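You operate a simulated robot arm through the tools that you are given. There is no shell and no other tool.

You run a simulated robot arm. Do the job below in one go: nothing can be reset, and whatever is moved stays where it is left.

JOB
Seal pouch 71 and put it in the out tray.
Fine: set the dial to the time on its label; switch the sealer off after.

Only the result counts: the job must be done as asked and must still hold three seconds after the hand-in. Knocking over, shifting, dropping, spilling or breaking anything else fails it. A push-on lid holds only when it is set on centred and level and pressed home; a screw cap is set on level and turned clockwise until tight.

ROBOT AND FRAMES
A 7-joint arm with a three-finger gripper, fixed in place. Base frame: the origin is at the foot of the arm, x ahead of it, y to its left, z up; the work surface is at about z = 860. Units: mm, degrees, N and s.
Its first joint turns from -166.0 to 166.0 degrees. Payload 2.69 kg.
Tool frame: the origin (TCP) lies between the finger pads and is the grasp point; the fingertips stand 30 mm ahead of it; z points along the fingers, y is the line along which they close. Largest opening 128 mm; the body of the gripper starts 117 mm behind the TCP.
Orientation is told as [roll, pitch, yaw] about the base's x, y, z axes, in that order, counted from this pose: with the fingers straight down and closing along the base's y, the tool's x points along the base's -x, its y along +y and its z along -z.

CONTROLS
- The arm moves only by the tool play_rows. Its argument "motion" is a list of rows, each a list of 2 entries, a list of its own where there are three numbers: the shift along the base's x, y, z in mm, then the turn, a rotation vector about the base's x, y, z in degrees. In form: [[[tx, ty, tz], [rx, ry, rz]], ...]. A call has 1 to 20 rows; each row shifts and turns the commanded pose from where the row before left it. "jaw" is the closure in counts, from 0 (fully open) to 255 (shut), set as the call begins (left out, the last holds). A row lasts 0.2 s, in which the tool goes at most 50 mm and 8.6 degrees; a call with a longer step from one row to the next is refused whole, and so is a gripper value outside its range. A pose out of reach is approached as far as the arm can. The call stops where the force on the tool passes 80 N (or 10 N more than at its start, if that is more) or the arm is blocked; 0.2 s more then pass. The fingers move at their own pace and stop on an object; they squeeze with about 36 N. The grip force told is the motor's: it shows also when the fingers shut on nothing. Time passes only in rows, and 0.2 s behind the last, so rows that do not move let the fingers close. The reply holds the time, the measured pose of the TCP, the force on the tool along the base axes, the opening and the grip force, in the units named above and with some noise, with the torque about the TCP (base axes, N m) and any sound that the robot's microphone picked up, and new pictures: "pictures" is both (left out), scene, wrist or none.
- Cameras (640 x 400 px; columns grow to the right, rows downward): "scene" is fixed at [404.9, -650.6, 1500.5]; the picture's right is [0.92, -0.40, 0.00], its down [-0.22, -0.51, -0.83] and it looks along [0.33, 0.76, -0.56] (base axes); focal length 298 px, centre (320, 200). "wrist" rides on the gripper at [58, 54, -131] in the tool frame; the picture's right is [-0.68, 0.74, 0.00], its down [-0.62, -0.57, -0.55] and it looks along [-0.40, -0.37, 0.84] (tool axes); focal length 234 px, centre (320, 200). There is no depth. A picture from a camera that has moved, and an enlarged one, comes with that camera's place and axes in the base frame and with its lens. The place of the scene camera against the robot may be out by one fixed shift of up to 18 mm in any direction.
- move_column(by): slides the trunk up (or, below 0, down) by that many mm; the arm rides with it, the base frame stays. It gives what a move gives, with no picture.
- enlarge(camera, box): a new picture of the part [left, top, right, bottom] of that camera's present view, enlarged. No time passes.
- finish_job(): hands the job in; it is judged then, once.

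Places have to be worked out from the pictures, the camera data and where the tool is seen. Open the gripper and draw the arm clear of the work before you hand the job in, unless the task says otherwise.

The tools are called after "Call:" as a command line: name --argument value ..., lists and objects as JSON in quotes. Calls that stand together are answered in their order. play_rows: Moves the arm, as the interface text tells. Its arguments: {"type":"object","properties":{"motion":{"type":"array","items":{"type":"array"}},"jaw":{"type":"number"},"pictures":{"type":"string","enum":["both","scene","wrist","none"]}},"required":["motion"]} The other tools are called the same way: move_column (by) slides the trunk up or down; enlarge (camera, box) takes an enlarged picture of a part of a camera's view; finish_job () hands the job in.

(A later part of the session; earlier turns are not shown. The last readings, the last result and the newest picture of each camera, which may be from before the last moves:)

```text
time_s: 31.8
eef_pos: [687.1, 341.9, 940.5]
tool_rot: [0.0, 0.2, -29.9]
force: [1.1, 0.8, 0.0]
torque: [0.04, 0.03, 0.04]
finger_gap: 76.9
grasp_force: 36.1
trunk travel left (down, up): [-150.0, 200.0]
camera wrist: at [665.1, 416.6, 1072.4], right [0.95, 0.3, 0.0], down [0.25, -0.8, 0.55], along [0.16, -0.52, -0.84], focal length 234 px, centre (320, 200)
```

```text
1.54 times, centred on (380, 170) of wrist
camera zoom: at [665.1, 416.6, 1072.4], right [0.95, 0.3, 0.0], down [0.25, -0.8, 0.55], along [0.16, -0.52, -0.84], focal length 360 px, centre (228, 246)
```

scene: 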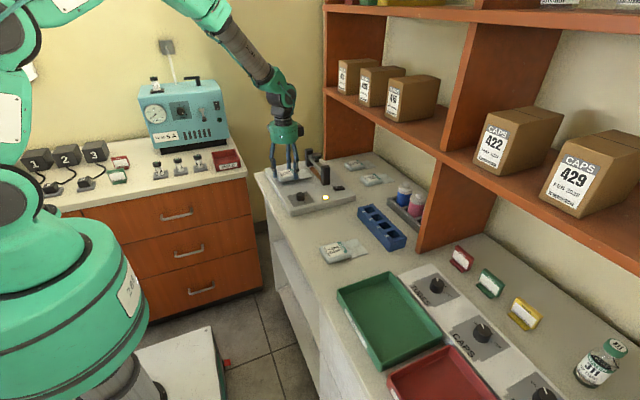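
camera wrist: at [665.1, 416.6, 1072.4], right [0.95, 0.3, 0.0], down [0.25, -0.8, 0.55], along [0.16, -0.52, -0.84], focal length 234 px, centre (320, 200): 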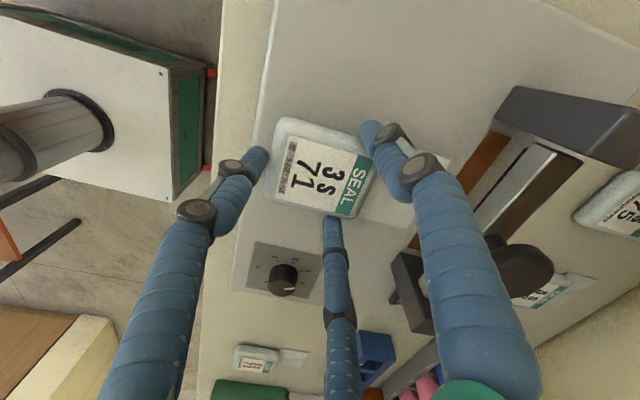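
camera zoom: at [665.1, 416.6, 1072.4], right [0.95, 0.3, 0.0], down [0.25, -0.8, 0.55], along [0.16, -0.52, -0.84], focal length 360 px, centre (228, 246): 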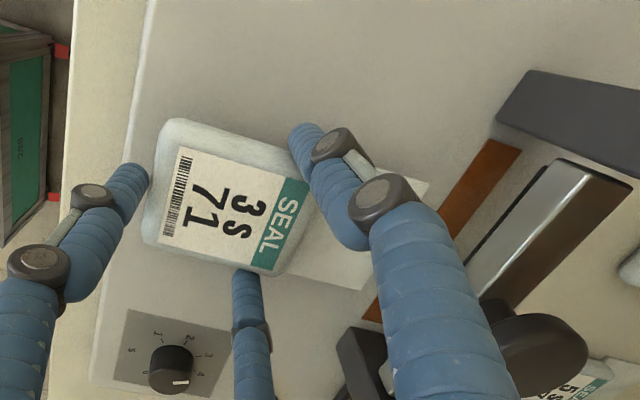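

The pouch is just above the slab, in line with the bar gap. I slide +x by 61 mm in small steps.

Call:
play_rows --motion '[[[12, 0, 0], [0, 0, 0]], [[12, 0, 0], [0, 0, 0]], [[12, 0, 0], [0, 0, 0]], [[12, 0, 0], [0, 0, 0]], [[12.5, 0, 0], [0, 0, 0]], [[0, 0, 0], [0, 0, 0]]]' --pictures "both"

Call:
enlarge --camera "scene" --box '[250, 110, 370, 210]'

Call:
enlarge --camera "wrist" --box '[240, 60, 520, 260]'

```text
time_s: 33.2
eef_pos: [748.8, 340.4, 938.6]
tool_rot: [0.0, 0.2, -29.9]
force: [-0.4, -0.1, -1.1]
torque: [0.0, 0.1, -0.01]
finger_gap: 77.0
grasp_force: 36.3
trunk travel left (down, up): [-150.0, 200.0]
camera wrist: at [724.9, 415.1, 1071.0], right [0.95, 0.3, 0.0], down [0.25, -0.8, 0.55], along [0.16, -0.52, -0.84], focal length 234 px, centre (320, 200)
```

scene: 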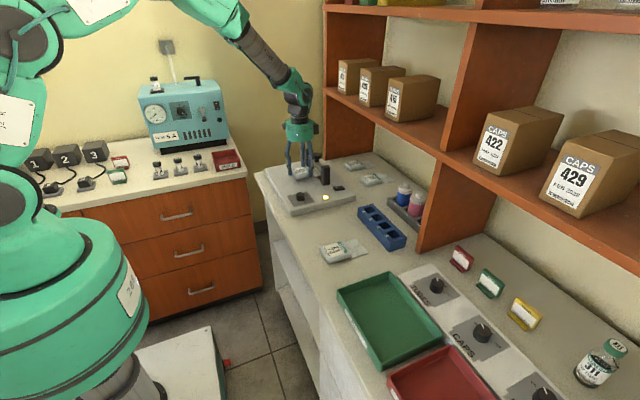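
wrist: 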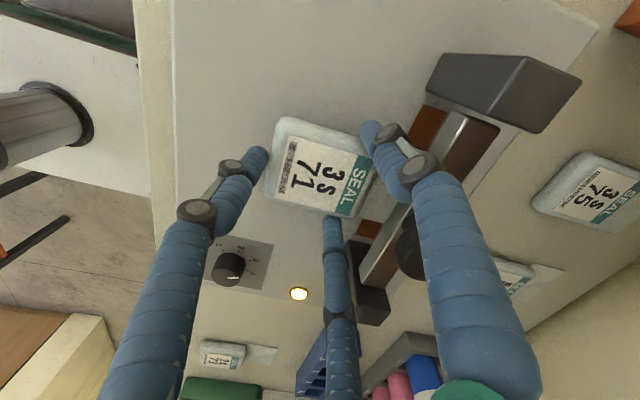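

```text
4.00 times, centred on (310, 160) of scene
camera zoom: at [404.9, -650.6, 1500.5], right [0.92, -0.4, 0.0], down [-0.22, -0.51, -0.83], along [0.33, 0.76, -0.56], focal length 1193 px, centre (360, 360)
```

zoom: 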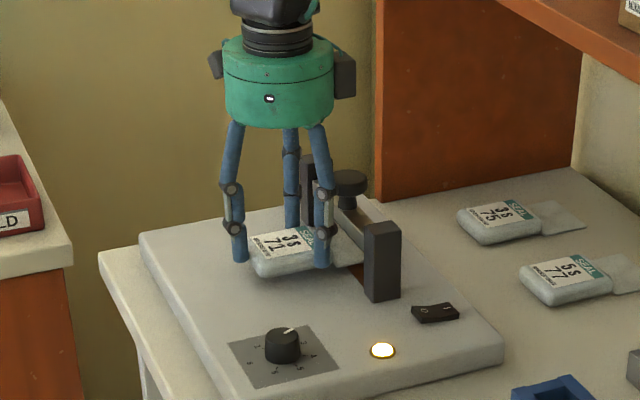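

```text
2.00 times, centred on (380, 160) of wrist
camera zoom: at [724.9, 415.1, 1071.0], right [0.95, 0.3, 0.0], down [0.25, -0.8, 0.55], along [0.16, -0.52, -0.84], focal length 468 px, centre (200, 280)
```

zoom: 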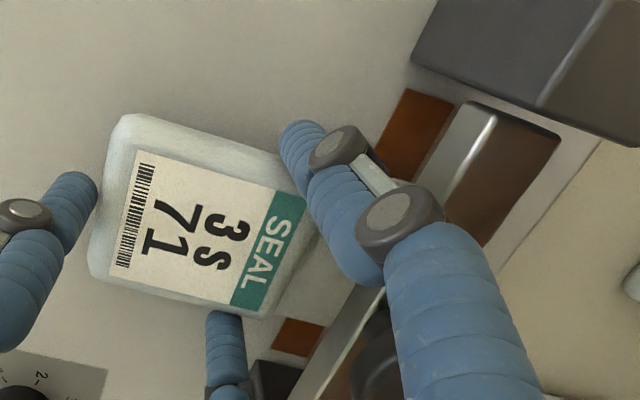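

The flap is under the bar over the strip. I lower the pouch onto the slab in small steps, watching the force.

Call:
play_rows --motion '[[[0, 0, -2], [0, 0, 0]], [[0, 0, -2], [0, 0, 0]], [[0, 0, -2], [0, 0, 0]], [[0, 0, 0], [0, 0, 0]]]' --pictures "none"

```text
time_s: 34.2
eef_pos: [748.8, 340.4, 932.6]
tool_rot: [-0.1, 0.2, -29.9]
force: [-1.0, -0.6, -1.7]
torque: [0.0, 0.06, 0.02]
finger_gap: 76.9
grasp_force: 35.7
trunk travel left (down, up): [-150.0, 200.0]
```

Call:
play_rows --motion '[[[0, 0, -1.5], [0, 0, 0]], [[0, 0, -1.5], [0, 0, 0]], [[0, 0, 0], [0, 0, 0]]]' --pictures "scene"

Call:
enlarge --camera "scene" --box '[270, 120, 360, 200]'

```text
time_s: 35.0
eef_pos: [747.3, 341.0, 929.6]
tool_rot: [0.1, 0.2, -30.0]
force: [-1.8, -0.5, -1.0]
torque: [-0.03, 0.07, -0.03]
finger_gap: 77.0
grasp_force: 35.8
trunk travel left (down, up): [-150.0, 200.0]
```

scene: 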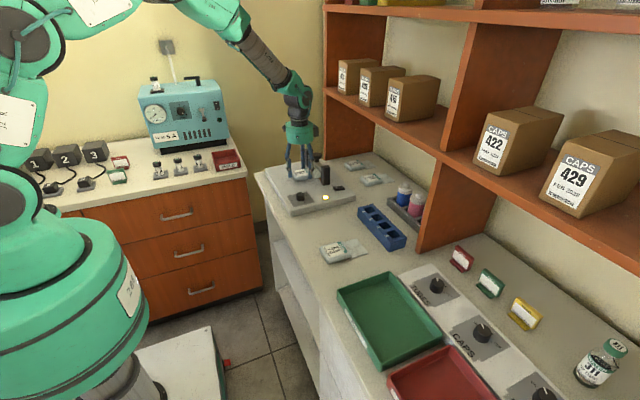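

```text
5.00 times, centred on (315, 160) of scene
camera zoom: at [404.9, -650.6, 1500.5], right [0.92, -0.4, 0.0], down [-0.22, -0.51, -0.83], along [0.33, 0.76, -0.56], focal length 1491 px, centre (345, 400)
```

zoom: 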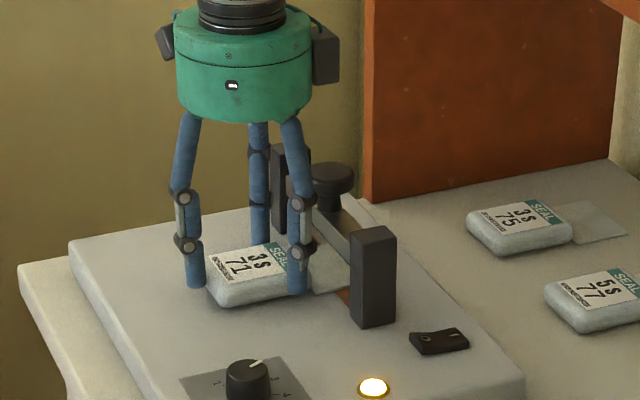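

Still no contact; I continue lowering in 1.5 mm steps.

Call:
play_rows --motion '[[[0, 0, -1.5], [0, 0, 0]], [[0, 0, -1.5], [0, 0, 0]], [[0, 0, 0], [0, 0, 0]]]' --pictures "none"

```text
time_s: 35.8
eef_pos: [746.9, 340.9, 928.0]
tool_rot: [0.2, 0.1, -30.0]
force: [-2.5, -3.9, 12.6]
torque: [-0.37, 0.09, -0.02]
finger_gap: 76.6
grasp_force: 36.0
trunk travel left (down, up): [-150.0, 200.0]
```

Light contact (12 N): the pouch is on the slab. I open partly to release it and look.

Call:
play_rows --motion '[[[0, 0, 0], [0, 0, 0]], [[0, 0, 0], [0, 0, 0]], [[0, 0, 0], [0, 0, 0]]]' --jaw 50 --pictures "both"

Call:
enlarge --camera "scene" --box '[270, 120, 360, 200]'

Call:
enlarge --camera "wrist" --box '[240, 60, 520, 260]'

```text
time_s: 36.6
eef_pos: [746.4, 340.4, 926.5]
tool_rot: [0.0, 0.1, -30.0]
force: [-0.5, -0.2, 1.2]
torque: [-0.03, 0.0, 0.0]
finger_gap: 102.9
grasp_force: 0.0
trunk travel left (down, up): [-150.0, 200.0]
camera wrist: at [724.4, 417.0, 1058.1], right [0.95, 0.3, 0.0], down [0.25, -0.8, 0.55], along [0.16, -0.52, -0.84], focal length 234 px, centre (320, 200)
```

scene: 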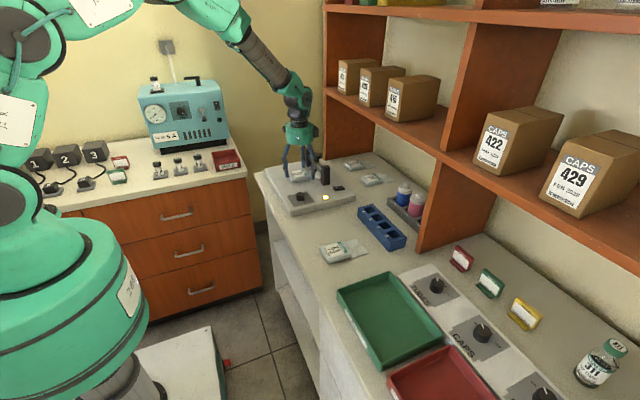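
wrist: 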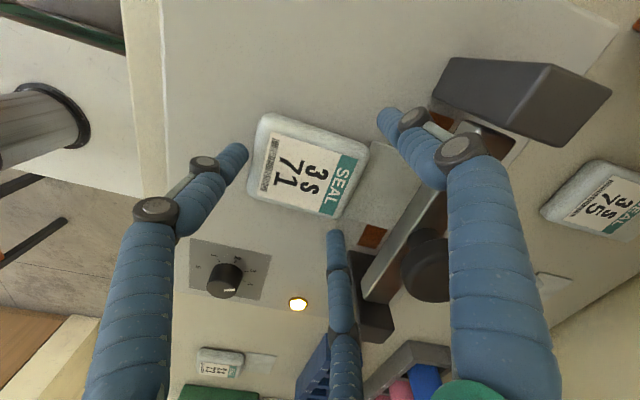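

```text
5.00 times, centred on (315, 160) of scene
camera zoom: at [404.9, -650.6, 1500.5], right [0.92, -0.4, 0.0], down [-0.22, -0.51, -0.83], along [0.33, 0.76, -0.56], focal length 1491 px, centre (345, 400)
```

zoom: 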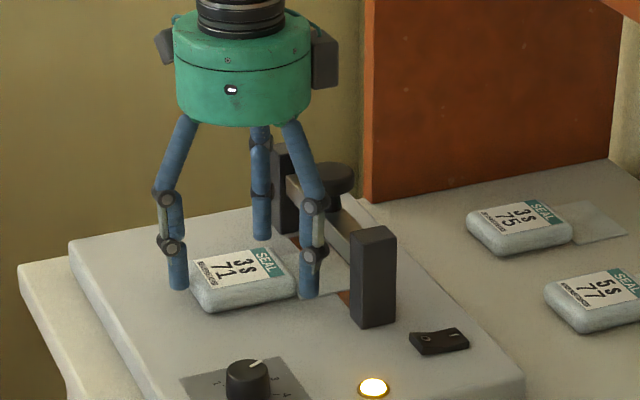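

```text
2.00 times, centred on (380, 160) of wrist
camera zoom: at [724.4, 417.0, 1058.1], right [0.95, 0.3, 0.0], down [0.25, -0.8, 0.55], along [0.16, -0.52, -0.84], focal length 468 px, centre (200, 280)
```

zoom: 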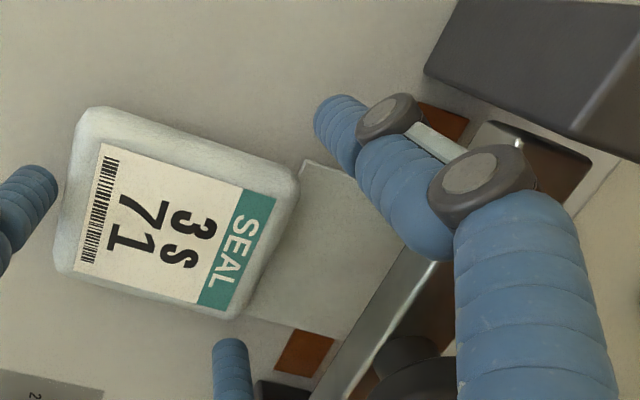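

On release the pouch slid back about 11 mm (body now x≈698–774), leaving the flap end barely past the strip. I narrow the fingers to 90 mm and use the −x finger to push it forward to centre ≈748.

Call:
play_rows --motion '[[[0, 0, 1], [0, 0, 0]], [[0, 0, 0], [0, 0, 0]], [[3, 0, 0], [0, 0, 0]], [[3, 0, 0], [0, 0, 0]], [[2.5, 0, 0], [0, 0, 0]], [[0, 0, 0], [0, 0, 0]]]' --jaw 75 --pictures "both"

Call:
enlarge --camera "scene" --box '[270, 120, 360, 200]'

Call:
enlarge --camera "wrist" --box '[240, 60, 520, 260]'

```text
time_s: 38.0
eef_pos: [756.4, 339.6, 927.5]
tool_rot: [0.0, 0.3, -30.0]
force: [-2.0, -0.9, 0.2]
torque: [-0.03, 0.03, -0.03]
finger_gap: 91.5
grasp_force: 0.6
trunk travel left (down, up): [-150.0, 200.0]
camera wrist: at [733.0, 416.2, 1059.6], right [0.95, 0.3, 0.0], down [0.25, -0.8, 0.55], along [0.16, -0.52, -0.84], focal length 234 px, centre (320, 200)
```

scene: 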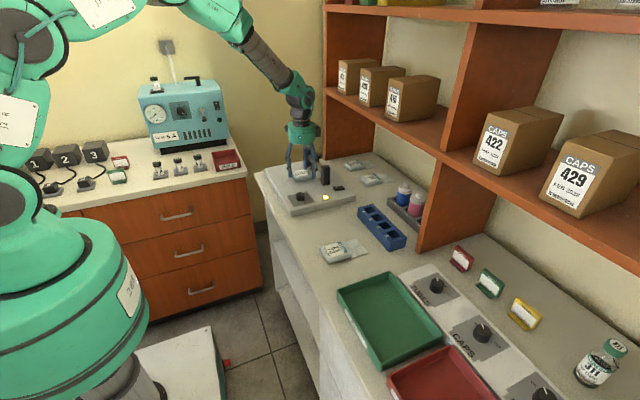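
wrist: 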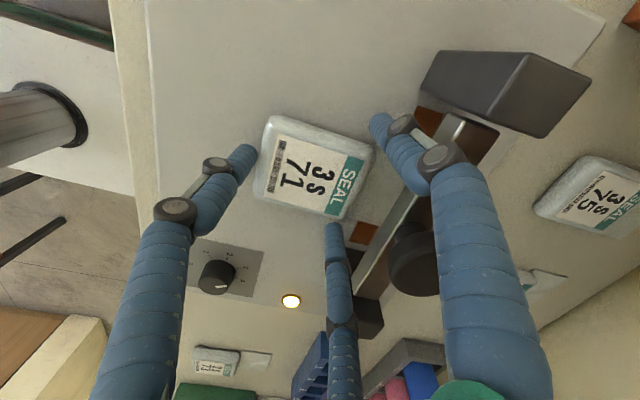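

```text
5.00 times, centred on (315, 160) of scene
camera zoom: at [404.9, -650.6, 1500.5], right [0.92, -0.4, 0.0], down [-0.22, -0.51, -0.83], along [0.33, 0.76, -0.56], focal length 1491 px, centre (345, 400)
```

zoom: 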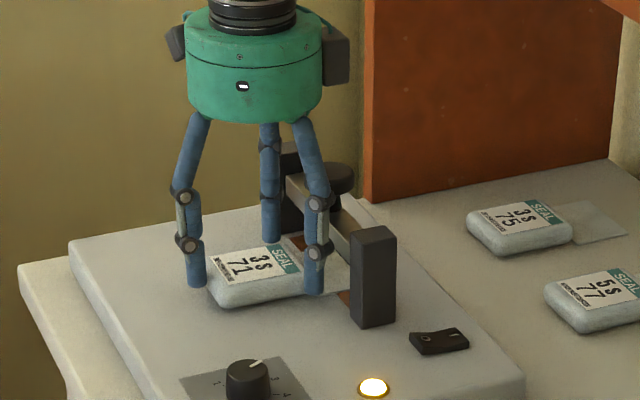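

```text
2.00 times, centred on (380, 160) of wrist
camera zoom: at [733.0, 416.2, 1059.6], right [0.95, 0.3, 0.0], down [0.25, -0.8, 0.55], along [0.16, -0.52, -0.84], focal length 468 px, centre (200, 280)
```

zoom: 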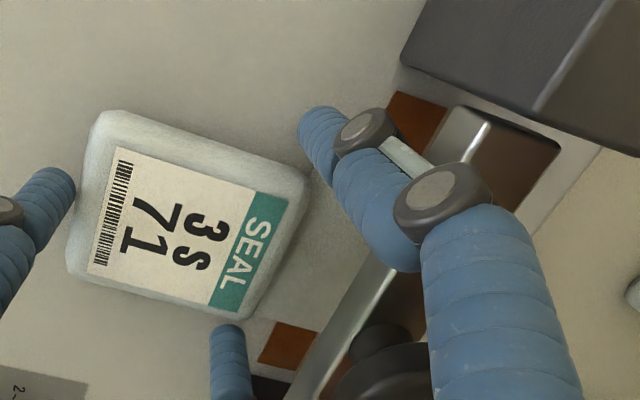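

The body now spans x≈712–788 (centre ≈ (750, 340)), so the flap (788–842) is centred on the strip. I open slightly and lift straight up.

Call:
play_rows --motion '[[[0, 0, 0], [0, 0, 0]], [[0, 0, 0], [0, 0, 0]], [[0, 0, 10], [0, 0, 0]], [[0, 0, 30], [0, 0, 0]], [[0, 0, 40], [0, 0, 0]], [[0, 0, 40], [0, 0, 0]], [[0, 0, 20], [0, 0, 0]]]' --jaw 50 --pictures "both"

Call:
enlarge --camera "scene" --box '[270, 120, 360, 200]'

Call:
enlarge --camera "wrist" --box '[240, 60, 520, 260]'

```text
time_s: 39.6
eef_pos: [754.8, 341.4, 1067.9]
tool_rot: [0.1, 0.3, -30.0]
force: [-1.1, 0.9, 0.1]
torque: [0.06, -0.03, -0.01]
finger_gap: 102.8
grasp_force: 0.1
trunk travel left (down, up): [-150.0, 200.0]
camera wrist: at [733.2, 416.1, 1199.5], right [0.95, 0.3, 0.0], down [0.25, -0.8, 0.55], along [0.16, -0.52, -0.84], focal length 234 px, centre (320, 200)
```

scene: 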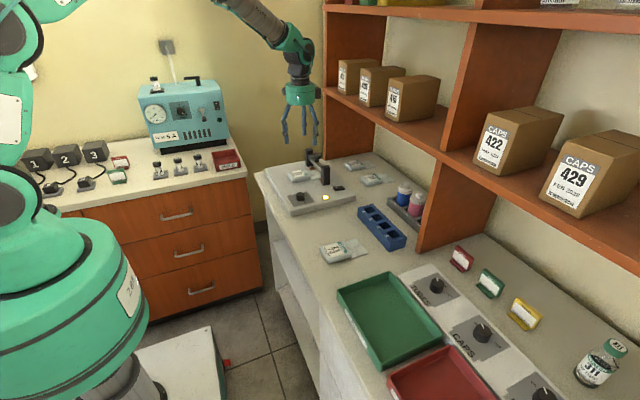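
wrist: 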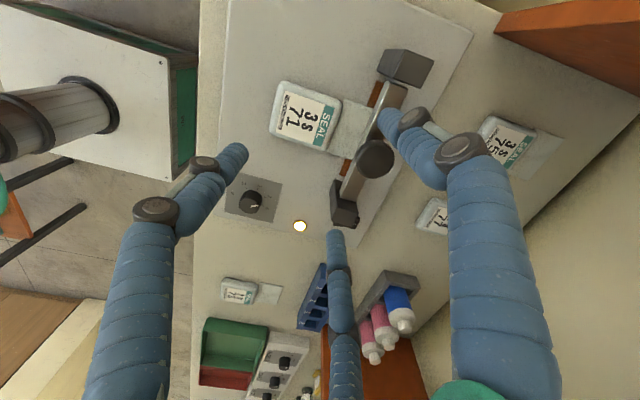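

```text
5.00 times, centred on (315, 160) of scene
camera zoom: at [404.9, -650.6, 1500.5], right [0.92, -0.4, 0.0], down [-0.22, -0.51, -0.83], along [0.33, 0.76, -0.56], focal length 1491 px, centre (345, 400)
```

zoom: 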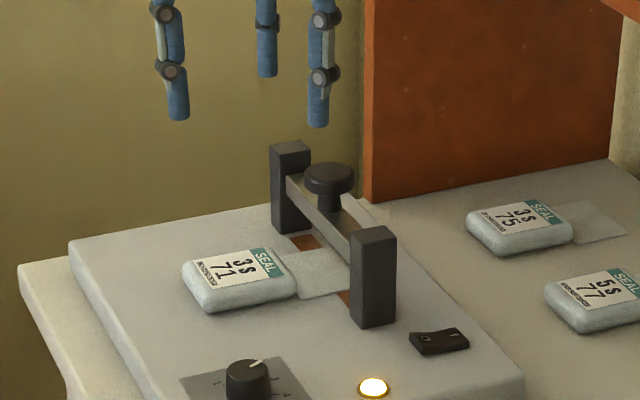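

```text
2.00 times, centred on (380, 160) of wrist
camera zoom: at [733.2, 416.1, 1199.5], right [0.95, 0.3, 0.0], down [0.25, -0.8, 0.55], along [0.16, -0.52, -0.84], focal length 468 px, centre (200, 280)
```

zoom: 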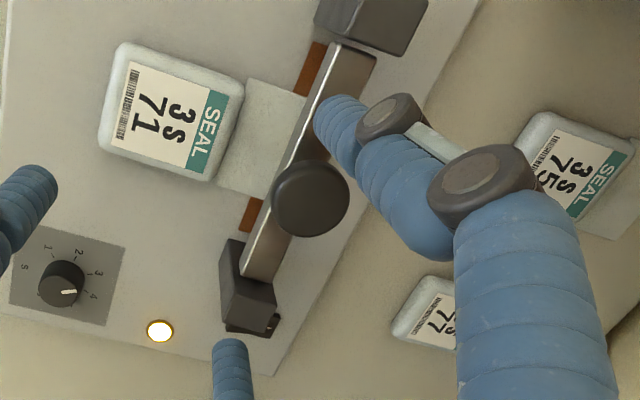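

The pouch settled back to body x≈699–773 again (flap end near x≈828, so the flap still lies across the strip at 806–824). I look closer at the flap and bar.

Call:
enlarge --camera "scene" --box '[305, 140, 350, 190]'

Call:
enlarge --camera "wrist" --box '[330, 60, 440, 230]'

```text
8.00 times, centred on (328, 165) of scene
camera zoom: at [404.9, -650.6, 1500.5], right [0.92, -0.4, 0.0], down [-0.22, -0.51, -0.83], along [0.33, 0.76, -0.56], focal length 2385 px, centre (260, 480)
```

zoom: 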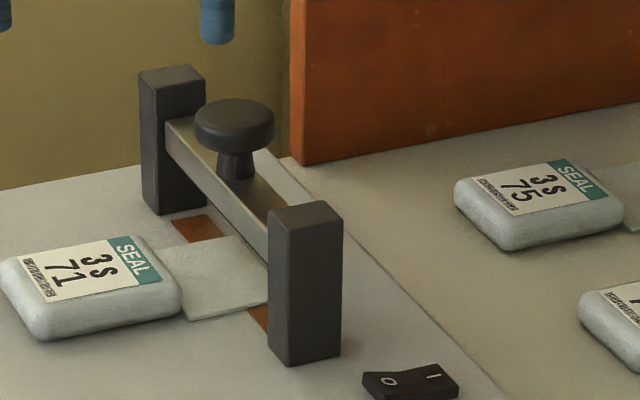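

```text
2.35 times, centred on (385, 145) of wrist
camera zoom: at [733.2, 416.1, 1199.5], right [0.95, 0.3, 0.0], down [0.25, -0.8, 0.55], along [0.16, -0.52, -0.84], focal length 551 px, centre (167, 329)
```

zoom: 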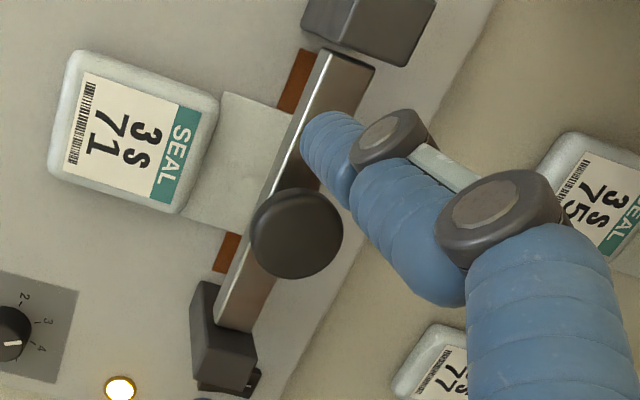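

To understand the back-slide, I go down again with the fingers at 90 mm, push the pouch forward with the −x finger, back off a few mm and look before lifting.

Call:
play_rows --motion '[[[-8, 0, 0], [0, 0, 0]], [[-8, 0, -30], [0, 0, 0]], [[0, 0, -40], [0, 0, 0]], [[0, 0, -40], [0, 0, 0]], [[0, 0, -20], [0, 0, 0]], [[0, 0, -10], [0, 0, 0]], [[0, 0, 0], [0, 0, 0]]]' --jaw 75 --pictures "wrist"

Call:
enlarge --camera "wrist" --box '[240, 60, 520, 260]'

```text
time_s: 41.2
eef_pos: [740.9, 340.0, 927.1]
tool_rot: [0.0, 0.2, -30.0]
force: [-0.1, 0.2, 0.5]
torque: [0.0, 0.03, -0.01]
finger_gap: 90.6
grasp_force: 0.2
trunk travel left (down, up): [-150.0, 200.0]
camera wrist: at [717.6, 416.0, 1059.4], right [0.95, 0.3, 0.0], down [0.25, -0.8, 0.55], along [0.16, -0.52, -0.84], focal length 234 px, centre (320, 200)
```

wrist: 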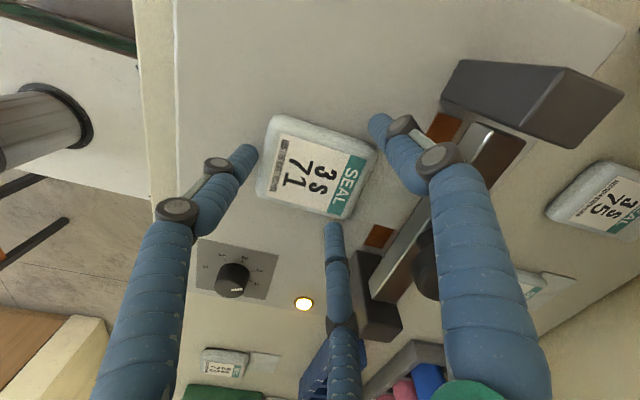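

```text
2.00 times, centred on (380, 160) of wrist
camera zoom: at [717.6, 416.0, 1059.4], right [0.95, 0.3, 0.0], down [0.25, -0.8, 0.55], along [0.16, -0.52, -0.84], focal length 468 px, centre (200, 280)
```

zoom: 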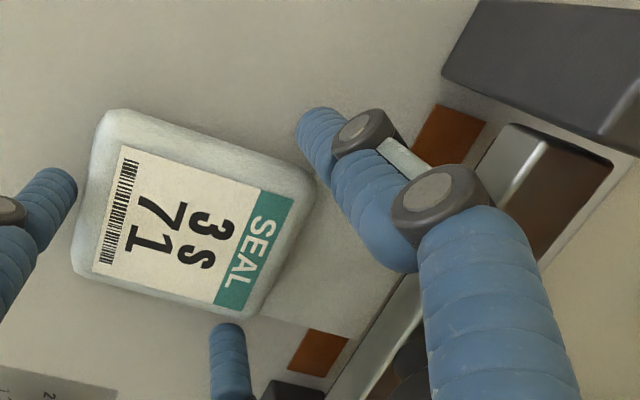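

The finger is just behind the pouch edge (698). I push +15 mm, then back off 5 mm and look.

Call:
play_rows --motion '[[[4, 0, 0], [0, 0, 0]], [[4, 0, 0], [0, 0, 0]], [[4, 0, 0], [0, 0, 0]], [[4, 0, 0], [0, 0, 0]], [[0, 0, 0], [0, 0, 0]]]' --pictures "none"

Call:
enlarge --camera "wrist" --box '[240, 60, 520, 260]'

Call:
play_rows --motion '[[[-2, 0, 0], [0, 0, 0]], [[-3, 0, 0], [0, 0, 0]], [[0, 0, 0], [0, 0, 0]]]' --pictures "none"

Call:
enlarge --camera "wrist" --box '[240, 60, 520, 260]'

```text
time_s: 42.4
eef_pos: [757.2, 340.5, 926.9]
tool_rot: [0.1, 0.2, -30.0]
force: [-1.5, -1.7, 0.0]
torque: [0.0, 0.04, 0.01]
finger_gap: 91.5
grasp_force: 1.3
trunk travel left (down, up): [-150.0, 200.0]
```

```text
2.00 times, centred on (380, 160) of wrist
camera zoom: at [734.2, 415.7, 1059.4], right [0.95, 0.3, 0.0], down [0.25, -0.8, 0.55], along [0.16, -0.52, -0.84], focal length 468 px, centre (200, 280)
```

zoom: 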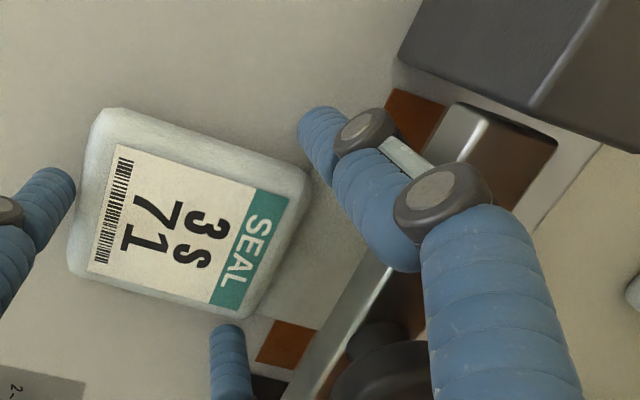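

```text
time_s: 43.2
eef_pos: [751.1, 339.9, 927.9]
tool_rot: [0.0, 0.2, -30.0]
force: [-1.5, 0.1, 0.5]
torque: [-0.01, 0.0, 0.0]
finger_gap: 91.1
grasp_force: 0.8
trunk travel left (down, up): [-150.0, 200.0]
```

```text
2.00 times, centred on (380, 160) of wrist
camera zoom: at [728.5, 415.8, 1059.4], right [0.95, 0.3, 0.0], down [0.25, -0.8, 0.55], along [0.16, -0.52, -0.84], focal length 468 px, centre (200, 280)
```

zoom: 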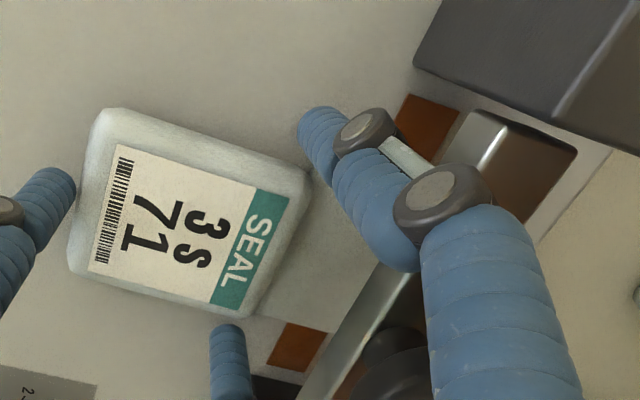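

The pouch follows the finger back: something springy (about 1.5 N) holds the flap end near x≈829, so its natural seat is body 699–773, with the flap fully over the strip (806–824). I accept that seat: back off and lift.

Call:
play_rows --motion '[[[-4, 0, 0], [0, 0, 0]], [[-4, 0, 0], [0, 0, 0]], [[-4, 0, 0], [0, 0, 0]], [[-2, 0, 0], [0, 0, 0]], [[0, 0, 10], [0, 0, 0]], [[0, 0, 30], [0, 0, 0]], [[0, 0, 40], [0, 0, 0]], [[0, 0, 40], [0, 0, 0]], [[0, 0, 20], [0, 0, 0]]]' --pictures "both"

Call:
enlarge --camera "wrist" --box '[240, 40, 520, 240]'

Call:
enlarge --camera "scene" --box '[290, 130, 360, 190]'

```text
time_s: 45.2
eef_pos: [737.9, 339.3, 1067.3]
tool_rot: [-0.1, 0.2, -30.1]
force: [0.2, -0.7, 0.0]
torque: [0.02, -0.01, -0.03]
finger_gap: 90.5
grasp_force: 0.0
trunk travel left (down, up): [-150.0, 200.0]
camera wrist: at [714.9, 415.4, 1199.4], right [0.95, 0.3, 0.0], down [0.25, -0.8, 0.55], along [0.16, -0.52, -0.84], focal length 234 px, centre (320, 200)
```

scene: 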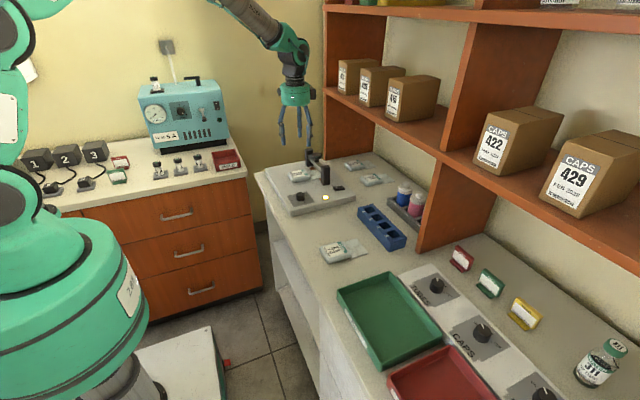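
wrist: 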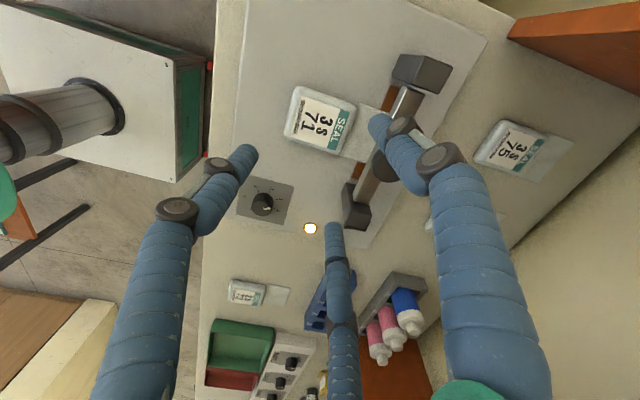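

```text
2.00 times, centred on (380, 140) of wrist
camera zoom: at [714.9, 415.4, 1199.4], right [0.95, 0.3, 0.0], down [0.25, -0.8, 0.55], along [0.16, -0.52, -0.84], focal length 468 px, centre (200, 320)
```

zoom: 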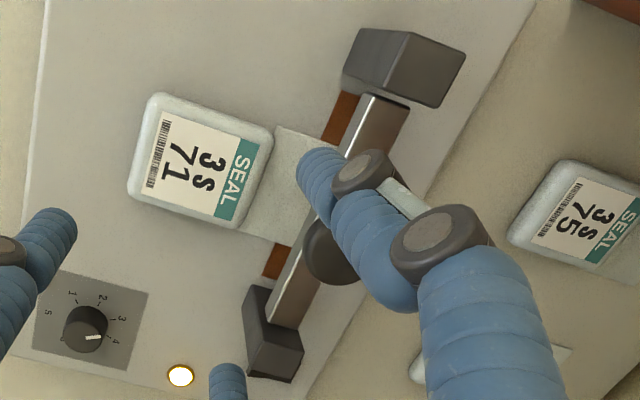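

```text
6.67 times, centred on (325, 160) of scene
camera zoom: at [404.9, -650.6, 1500.5], right [0.92, -0.4, 0.0], down [-0.22, -0.51, -0.83], along [0.33, 0.76, -0.56], focal length 1988 px, centre (287, 467)
```

zoom: 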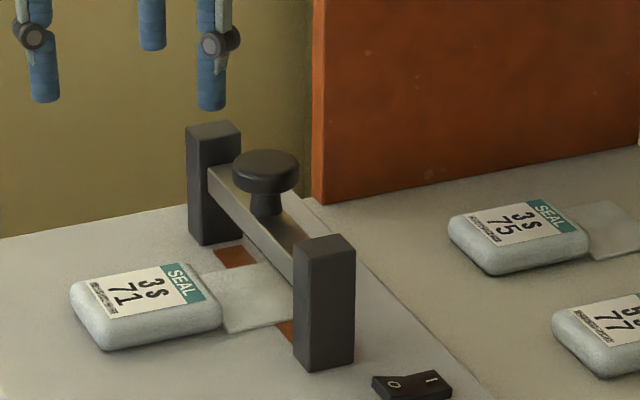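

The pouch sits stably with the flap over the strip. Now I shut the fingers and move above the bar's knob (about (815, 342), top z≈972).

Call:
play_rows --motion '[[[20, 0.5, 0], [0, 0, 0]], [[20, 0.5, 0], [0, 0, 0]], [[20, 0.5, 0], [0, 0, 0]], [[17, 0.7, -10], [0, 0, 0]], [[0, 0, -15], [0, 0, 0]], [[0, 0, 0], [0, 0, 0]]]' --jaw 255 --pictures "both"

Call:
enlarge --camera "wrist" --box '[240, 60, 440, 220]'

Call:
enlarge --camera "scene" --box '[270, 70, 370, 190]'

```text
time_s: 46.6
eef_pos: [814.1, 343.2, 1043.7]
tool_rot: [0.0, 0.2, -30.1]
force: [0.2, -0.3, -0.6]
torque: [-0.02, 0.01, 0.0]
finger_gap: 1.9
grasp_force: 31.1
trunk travel left (down, up): [-150.0, 200.0]
camera wrist: at [791.5, 417.7, 1175.0], right [0.95, 0.3, 0.0], down [0.25, -0.8, 0.55], along [0.16, -0.52, -0.84], focal length 234 px, centre (320, 200)
```

scene: 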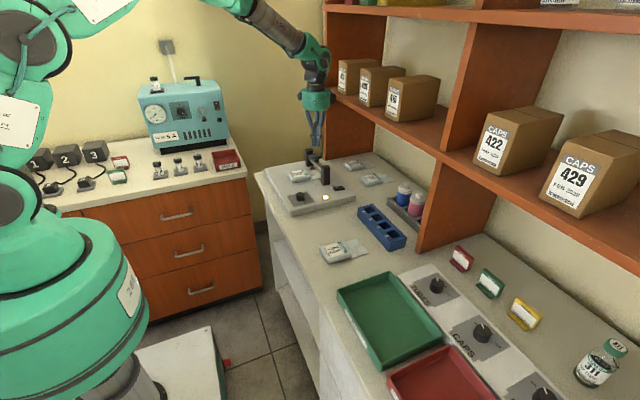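
wrist: 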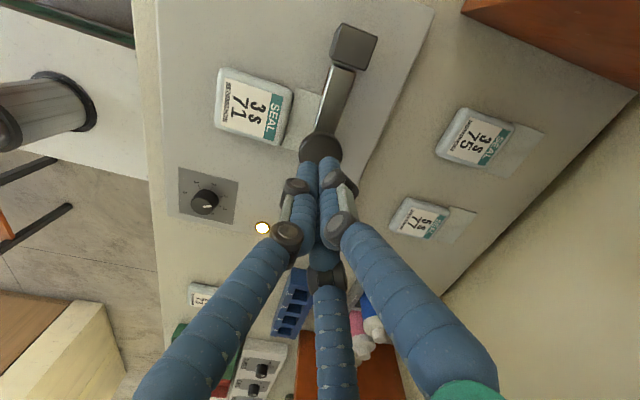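

```text
2.50 times, centred on (340, 140) of wrist
camera zoom: at [791.5, 417.7, 1175.0], right [0.95, 0.3, 0.0], down [0.25, -0.8, 0.55], along [0.16, -0.52, -0.84], focal length 585 px, centre (270, 350)
```

zoom: 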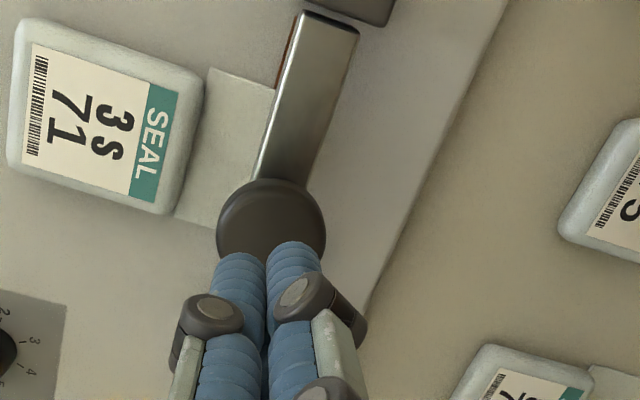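

```text
3.33 times, centred on (320, 130) of scene
camera zoom: at [404.9, -650.6, 1500.5], right [0.92, -0.4, 0.0], down [-0.22, -0.51, -0.83], along [0.33, 0.76, -0.56], focal length 994 px, centre (320, 433)
```

zoom: 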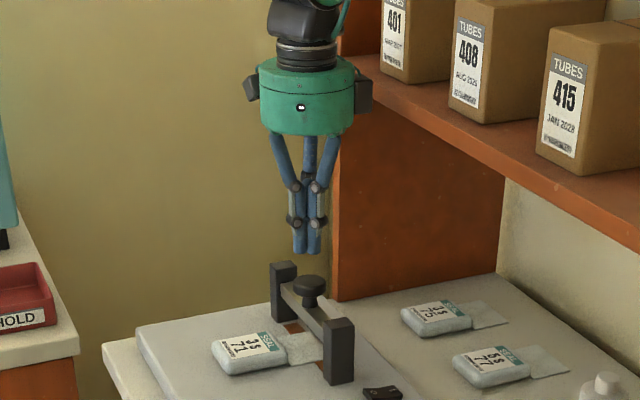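

The tip is above the knob at about (815.5, 341). I lower to contact in steps.

Call:
play_rows --motion '[[[1, -1.5, -20], [0, 0, 0]], [[0, 0, -10], [0, 0, 0]], [[0, 0, -4], [0, 0, 0]], [[0, 0, -4], [0, 0, 0]], [[0, 0, -4], [0, 0, 0]]]' --pictures "scene"

Call:
enlarge --camera "scene" --box '[280, 100, 360, 190]'

```text
time_s: 47.8
eef_pos: [814.1, 341.9, 1001.8]
tool_rot: [0.0, 0.1, -29.9]
force: [1.2, 0.3, 1.1]
torque: [0.02, 0.0, 0.0]
finger_gap: 2.1
grasp_force: 31.1
trunk travel left (down, up): [-150.0, 200.0]
```

scene: 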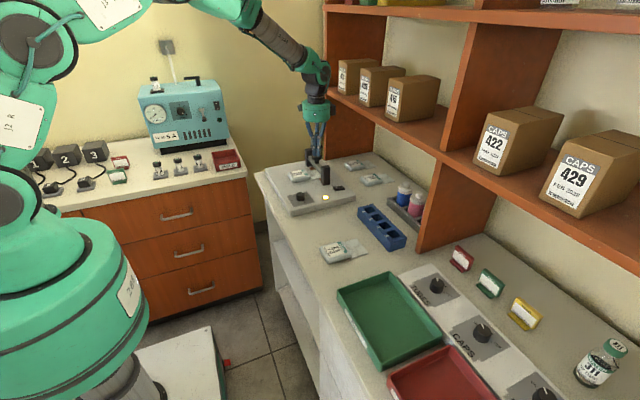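

```text
4.44 times, centred on (320, 145) of scene
camera zoom: at [404.9, -650.6, 1500.5], right [0.92, -0.4, 0.0], down [-0.22, -0.51, -0.83], along [0.33, 0.76, -0.56], focal length 1325 px, centre (320, 444)
```

zoom: 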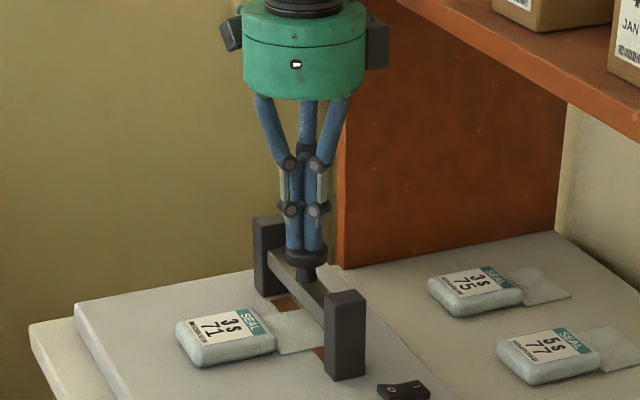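

The tips just reach the knob. I press the bar down in 4 mm steps.

Call:
play_rows --motion '[[[0, 0, -4], [0, 0, 0]], [[0, 0, -4], [0, 0, 0]], [[0, 0, -4], [0, 0, 0]], [[0, 0, -4], [0, 0, 0]]]' --pictures "scene"

Call:
enlarge --camera "scene" --box '[280, 110, 360, 210]'

```text
time_s: 48.8
eef_pos: [814.9, 342.1, 984.3]
tool_rot: [0.1, 0.1, -30.0]
force: [0.7, 0.1, 3.5]
torque: [0.01, -0.07, -0.02]
finger_gap: 2.1
grasp_force: 31.6
trunk travel left (down, up): [-150.0, 200.0]
```

scene: 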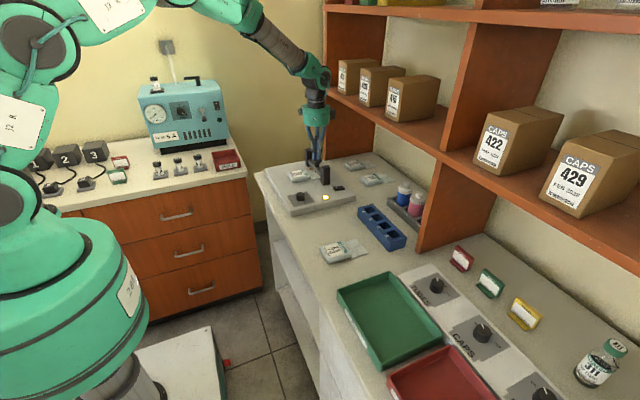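

```text
4.00 times, centred on (320, 160) of scene
camera zoom: at [404.9, -650.6, 1500.5], right [0.92, -0.4, 0.0], down [-0.22, -0.51, -0.83], along [0.33, 0.76, -0.56], focal length 1193 px, centre (320, 360)
```

zoom: 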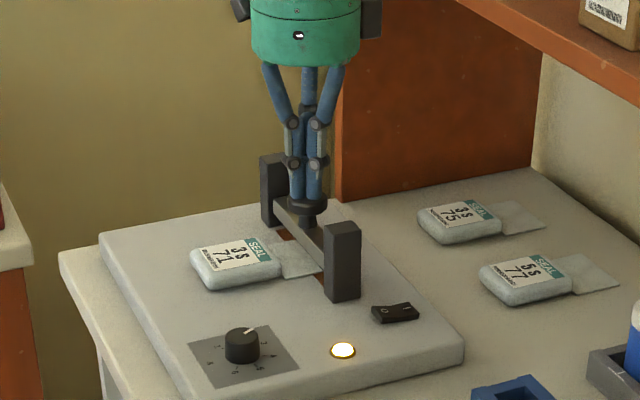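

The bar follows with about 3.5 N. I keep pressing in 3 mm steps until it seats.

Call:
play_rows --motion '[[[0, 0, -3], [0, 0, 0]], [[0, 0, -3], [0, 0, 0]], [[0, 0, -3], [0, 0, 0]], [[0, 0, -3], [0, 0, 0]]]' --pictures "none"

```text
time_s: 49.8
eef_pos: [815.5, 342.0, 975.2]
tool_rot: [0.3, 0.1, -30.0]
force: [-5.4, -4.8, 18.8]
torque: [-0.15, 0.17, -0.01]
finger_gap: 2.0
grasp_force: 31.8
trunk travel left (down, up): [-150.0, 200.0]
```

Force rises to 19 N: the bar is on the flap. I press 2 mm more and hold, listening for the sealer.

Call:
play_rows --motion '[[[0, 0, -2], [0, 0, 0]], [[0, 0, -1], [0, 0, 0]], [[0, 0, 0], [0, 0, 0]], [[0, 0, 0], [0, 0, 0]]]' --pictures "both"

Call:
enlarge --camera "scene" --box '[280, 110, 360, 210]'

```text
time_s: 50.8
eef_pos: [815.2, 342.9, 974.4]
tool_rot: [0.4, -0.1, -30.0]
force: [-3.0, -5.3, 57.1]
torque: [-0.37, 0.16, -0.04]
finger_gap: 6.0
grasp_force: 31.2
trunk travel left (down, up): [-150.0, 200.0]
camera wrist: at [791.5, 417.0, 1107.2], right [0.95, 0.3, 0.01], down [0.25, -0.8, 0.55], along [0.17, -0.52, -0.84], focal length 234 px, centre (320, 200)
```

scene: 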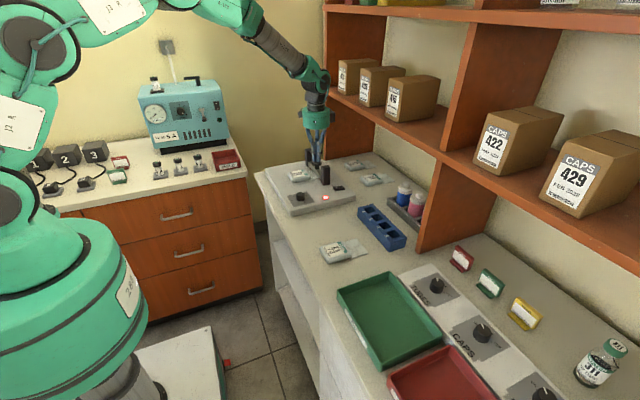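
wrist: 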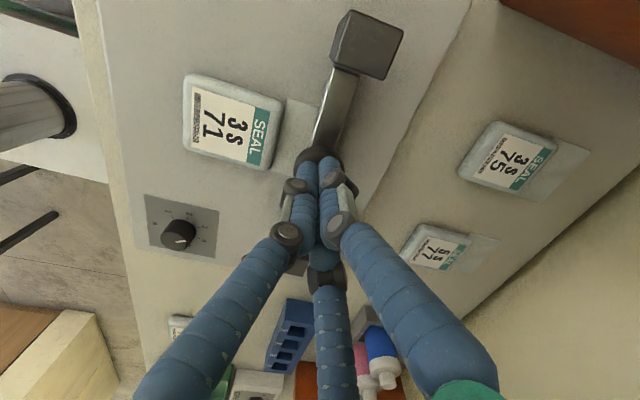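

```text
4.00 times, centred on (320, 160) of scene
camera zoom: at [404.9, -650.6, 1500.5], right [0.92, -0.4, 0.0], down [-0.22, -0.51, -0.83], along [0.33, 0.76, -0.56], focal length 1193 px, centre (320, 360)
```

zoom: 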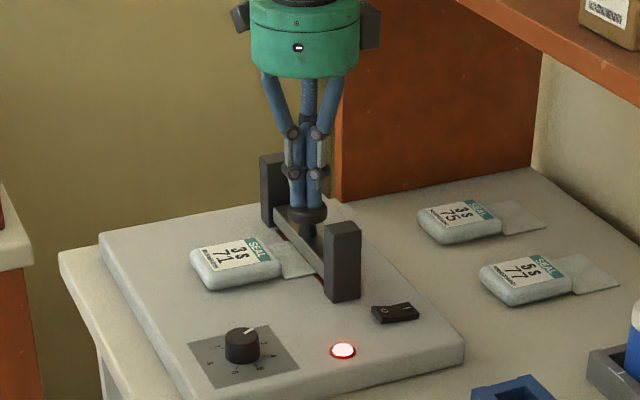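

The lamp is red – sealing is running. I hold steady.

Call:
play_rows --motion '[[[0, 0, 0], [0, 0, 0]], [[0, 0, 0], [0, 0, 0]], [[0, 0, 0], [0, 0, 0]], [[0, 0, 0], [0, 0, 0]], [[0, 0, 0], [0, 0, 0]], [[0, 0, 0], [0, 0, 0]]]' --pictures "scene"

Call:
enlarge --camera "scene" --box '[280, 110, 360, 210]'

```text
time_s: 52.2
eef_pos: [815.7, 341.5, 976.2]
tool_rot: [0.3, -0.1, -30.0]
force: [5.7, -3.0, 61.8]
torque: [-0.36, -0.01, 0.08]
finger_gap: 5.8
grasp_force: 32.0
trunk travel left (down, up): [-150.0, 200.0]
```

scene: 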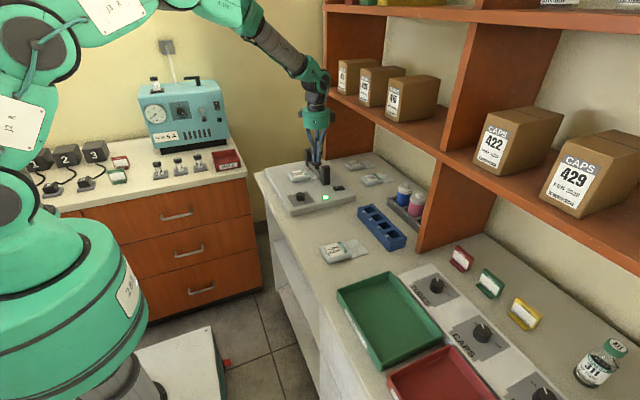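

```text
4.00 times, centred on (320, 160) of scene
camera zoom: at [404.9, -650.6, 1500.5], right [0.92, -0.4, 0.0], down [-0.22, -0.51, -0.83], along [0.33, 0.76, -0.56], focal length 1193 px, centre (320, 360)
```

zoom: 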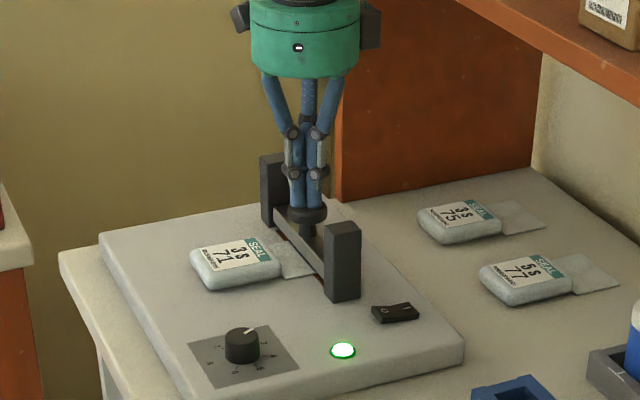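

The lamp is green: sealing is done. I lift slowly off the knob.

Call:
play_rows --motion '[[[0, 0, 6], [0, 0, 0]], [[0, 0, 10], [0, 0, 0]], [[0, 0, 15], [0, 0, 0]], [[0, 0, 20], [0, 0, 0]], [[0, 0, 25], [0, 0, 0]], [[-20, 0, 20], [0, 0, 0]], [[0, 0, 0], [0, 0, 0]]]' --pictures "both"

Call:
enlarge --camera "scene" --box '[280, 120, 360, 210]'

Call:
enlarge --camera "wrist" --box '[200, 20, 440, 220]'

```text
time_s: 53.8
eef_pos: [795.6, 340.2, 1067.4]
tool_rot: [0.2, 0.1, -30.0]
force: [-0.4, -0.2, 0.7]
torque: [0.02, -0.08, 0.0]
finger_gap: 1.9
grasp_force: 31.3
trunk travel left (down, up): [-150.0, 200.0]
camera wrist: at [772.2, 416.3, 1199.1], right [0.95, 0.3, 0.0], down [0.25, -0.8, 0.55], along [0.16, -0.52, -0.84], focal length 234 px, centre (320, 200)
```

scene: 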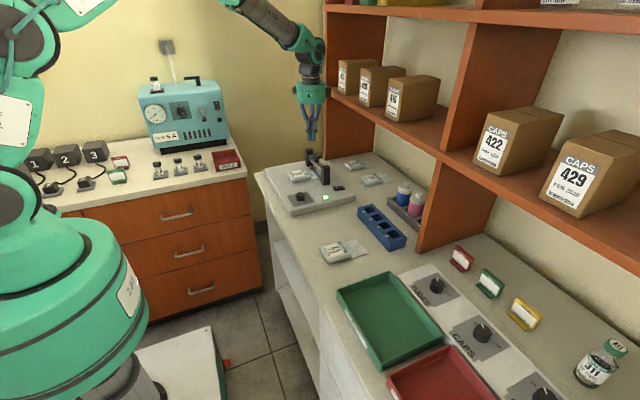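
wrist: 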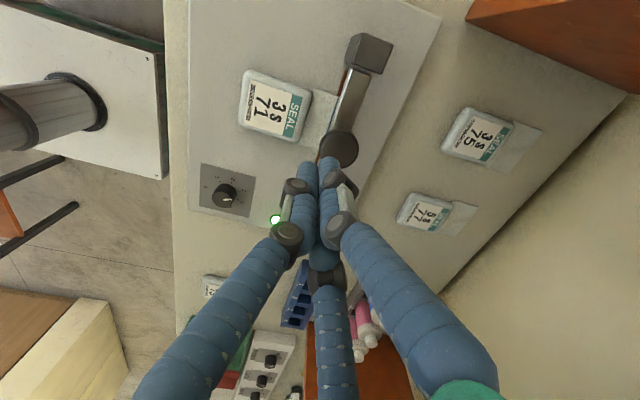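

```text
4.44 times, centred on (320, 165) of scene
camera zoom: at [404.9, -650.6, 1500.5], right [0.92, -0.4, 0.0], down [-0.22, -0.51, -0.83], along [0.33, 0.76, -0.56], focal length 1325 px, centre (320, 356)
```

zoom: 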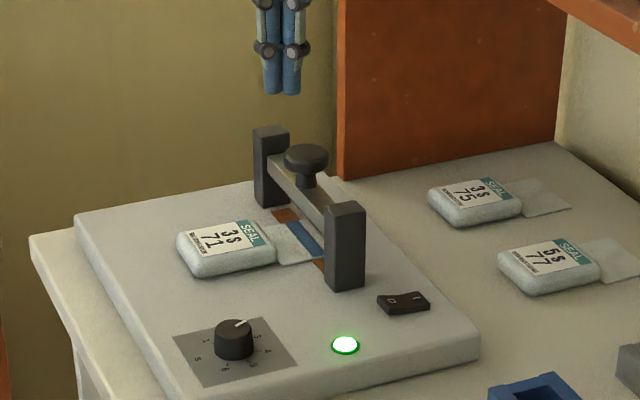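

```text
2.00 times, centred on (320, 120) of wrist
camera zoom: at [772.2, 416.3, 1199.1], right [0.95, 0.3, 0.0], down [0.25, -0.8, 0.55], along [0.16, -0.52, -0.84], focal length 468 px, centre (320, 360)
```

zoom: 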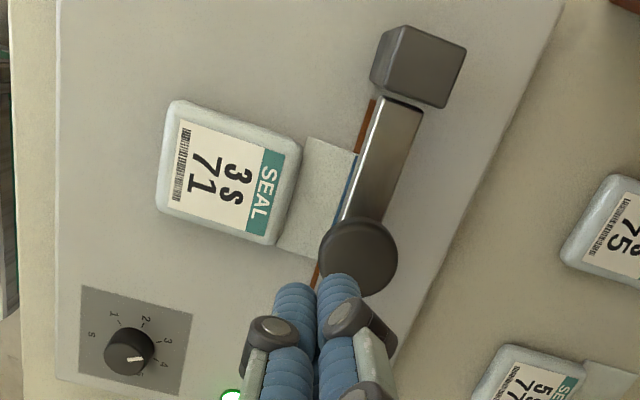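

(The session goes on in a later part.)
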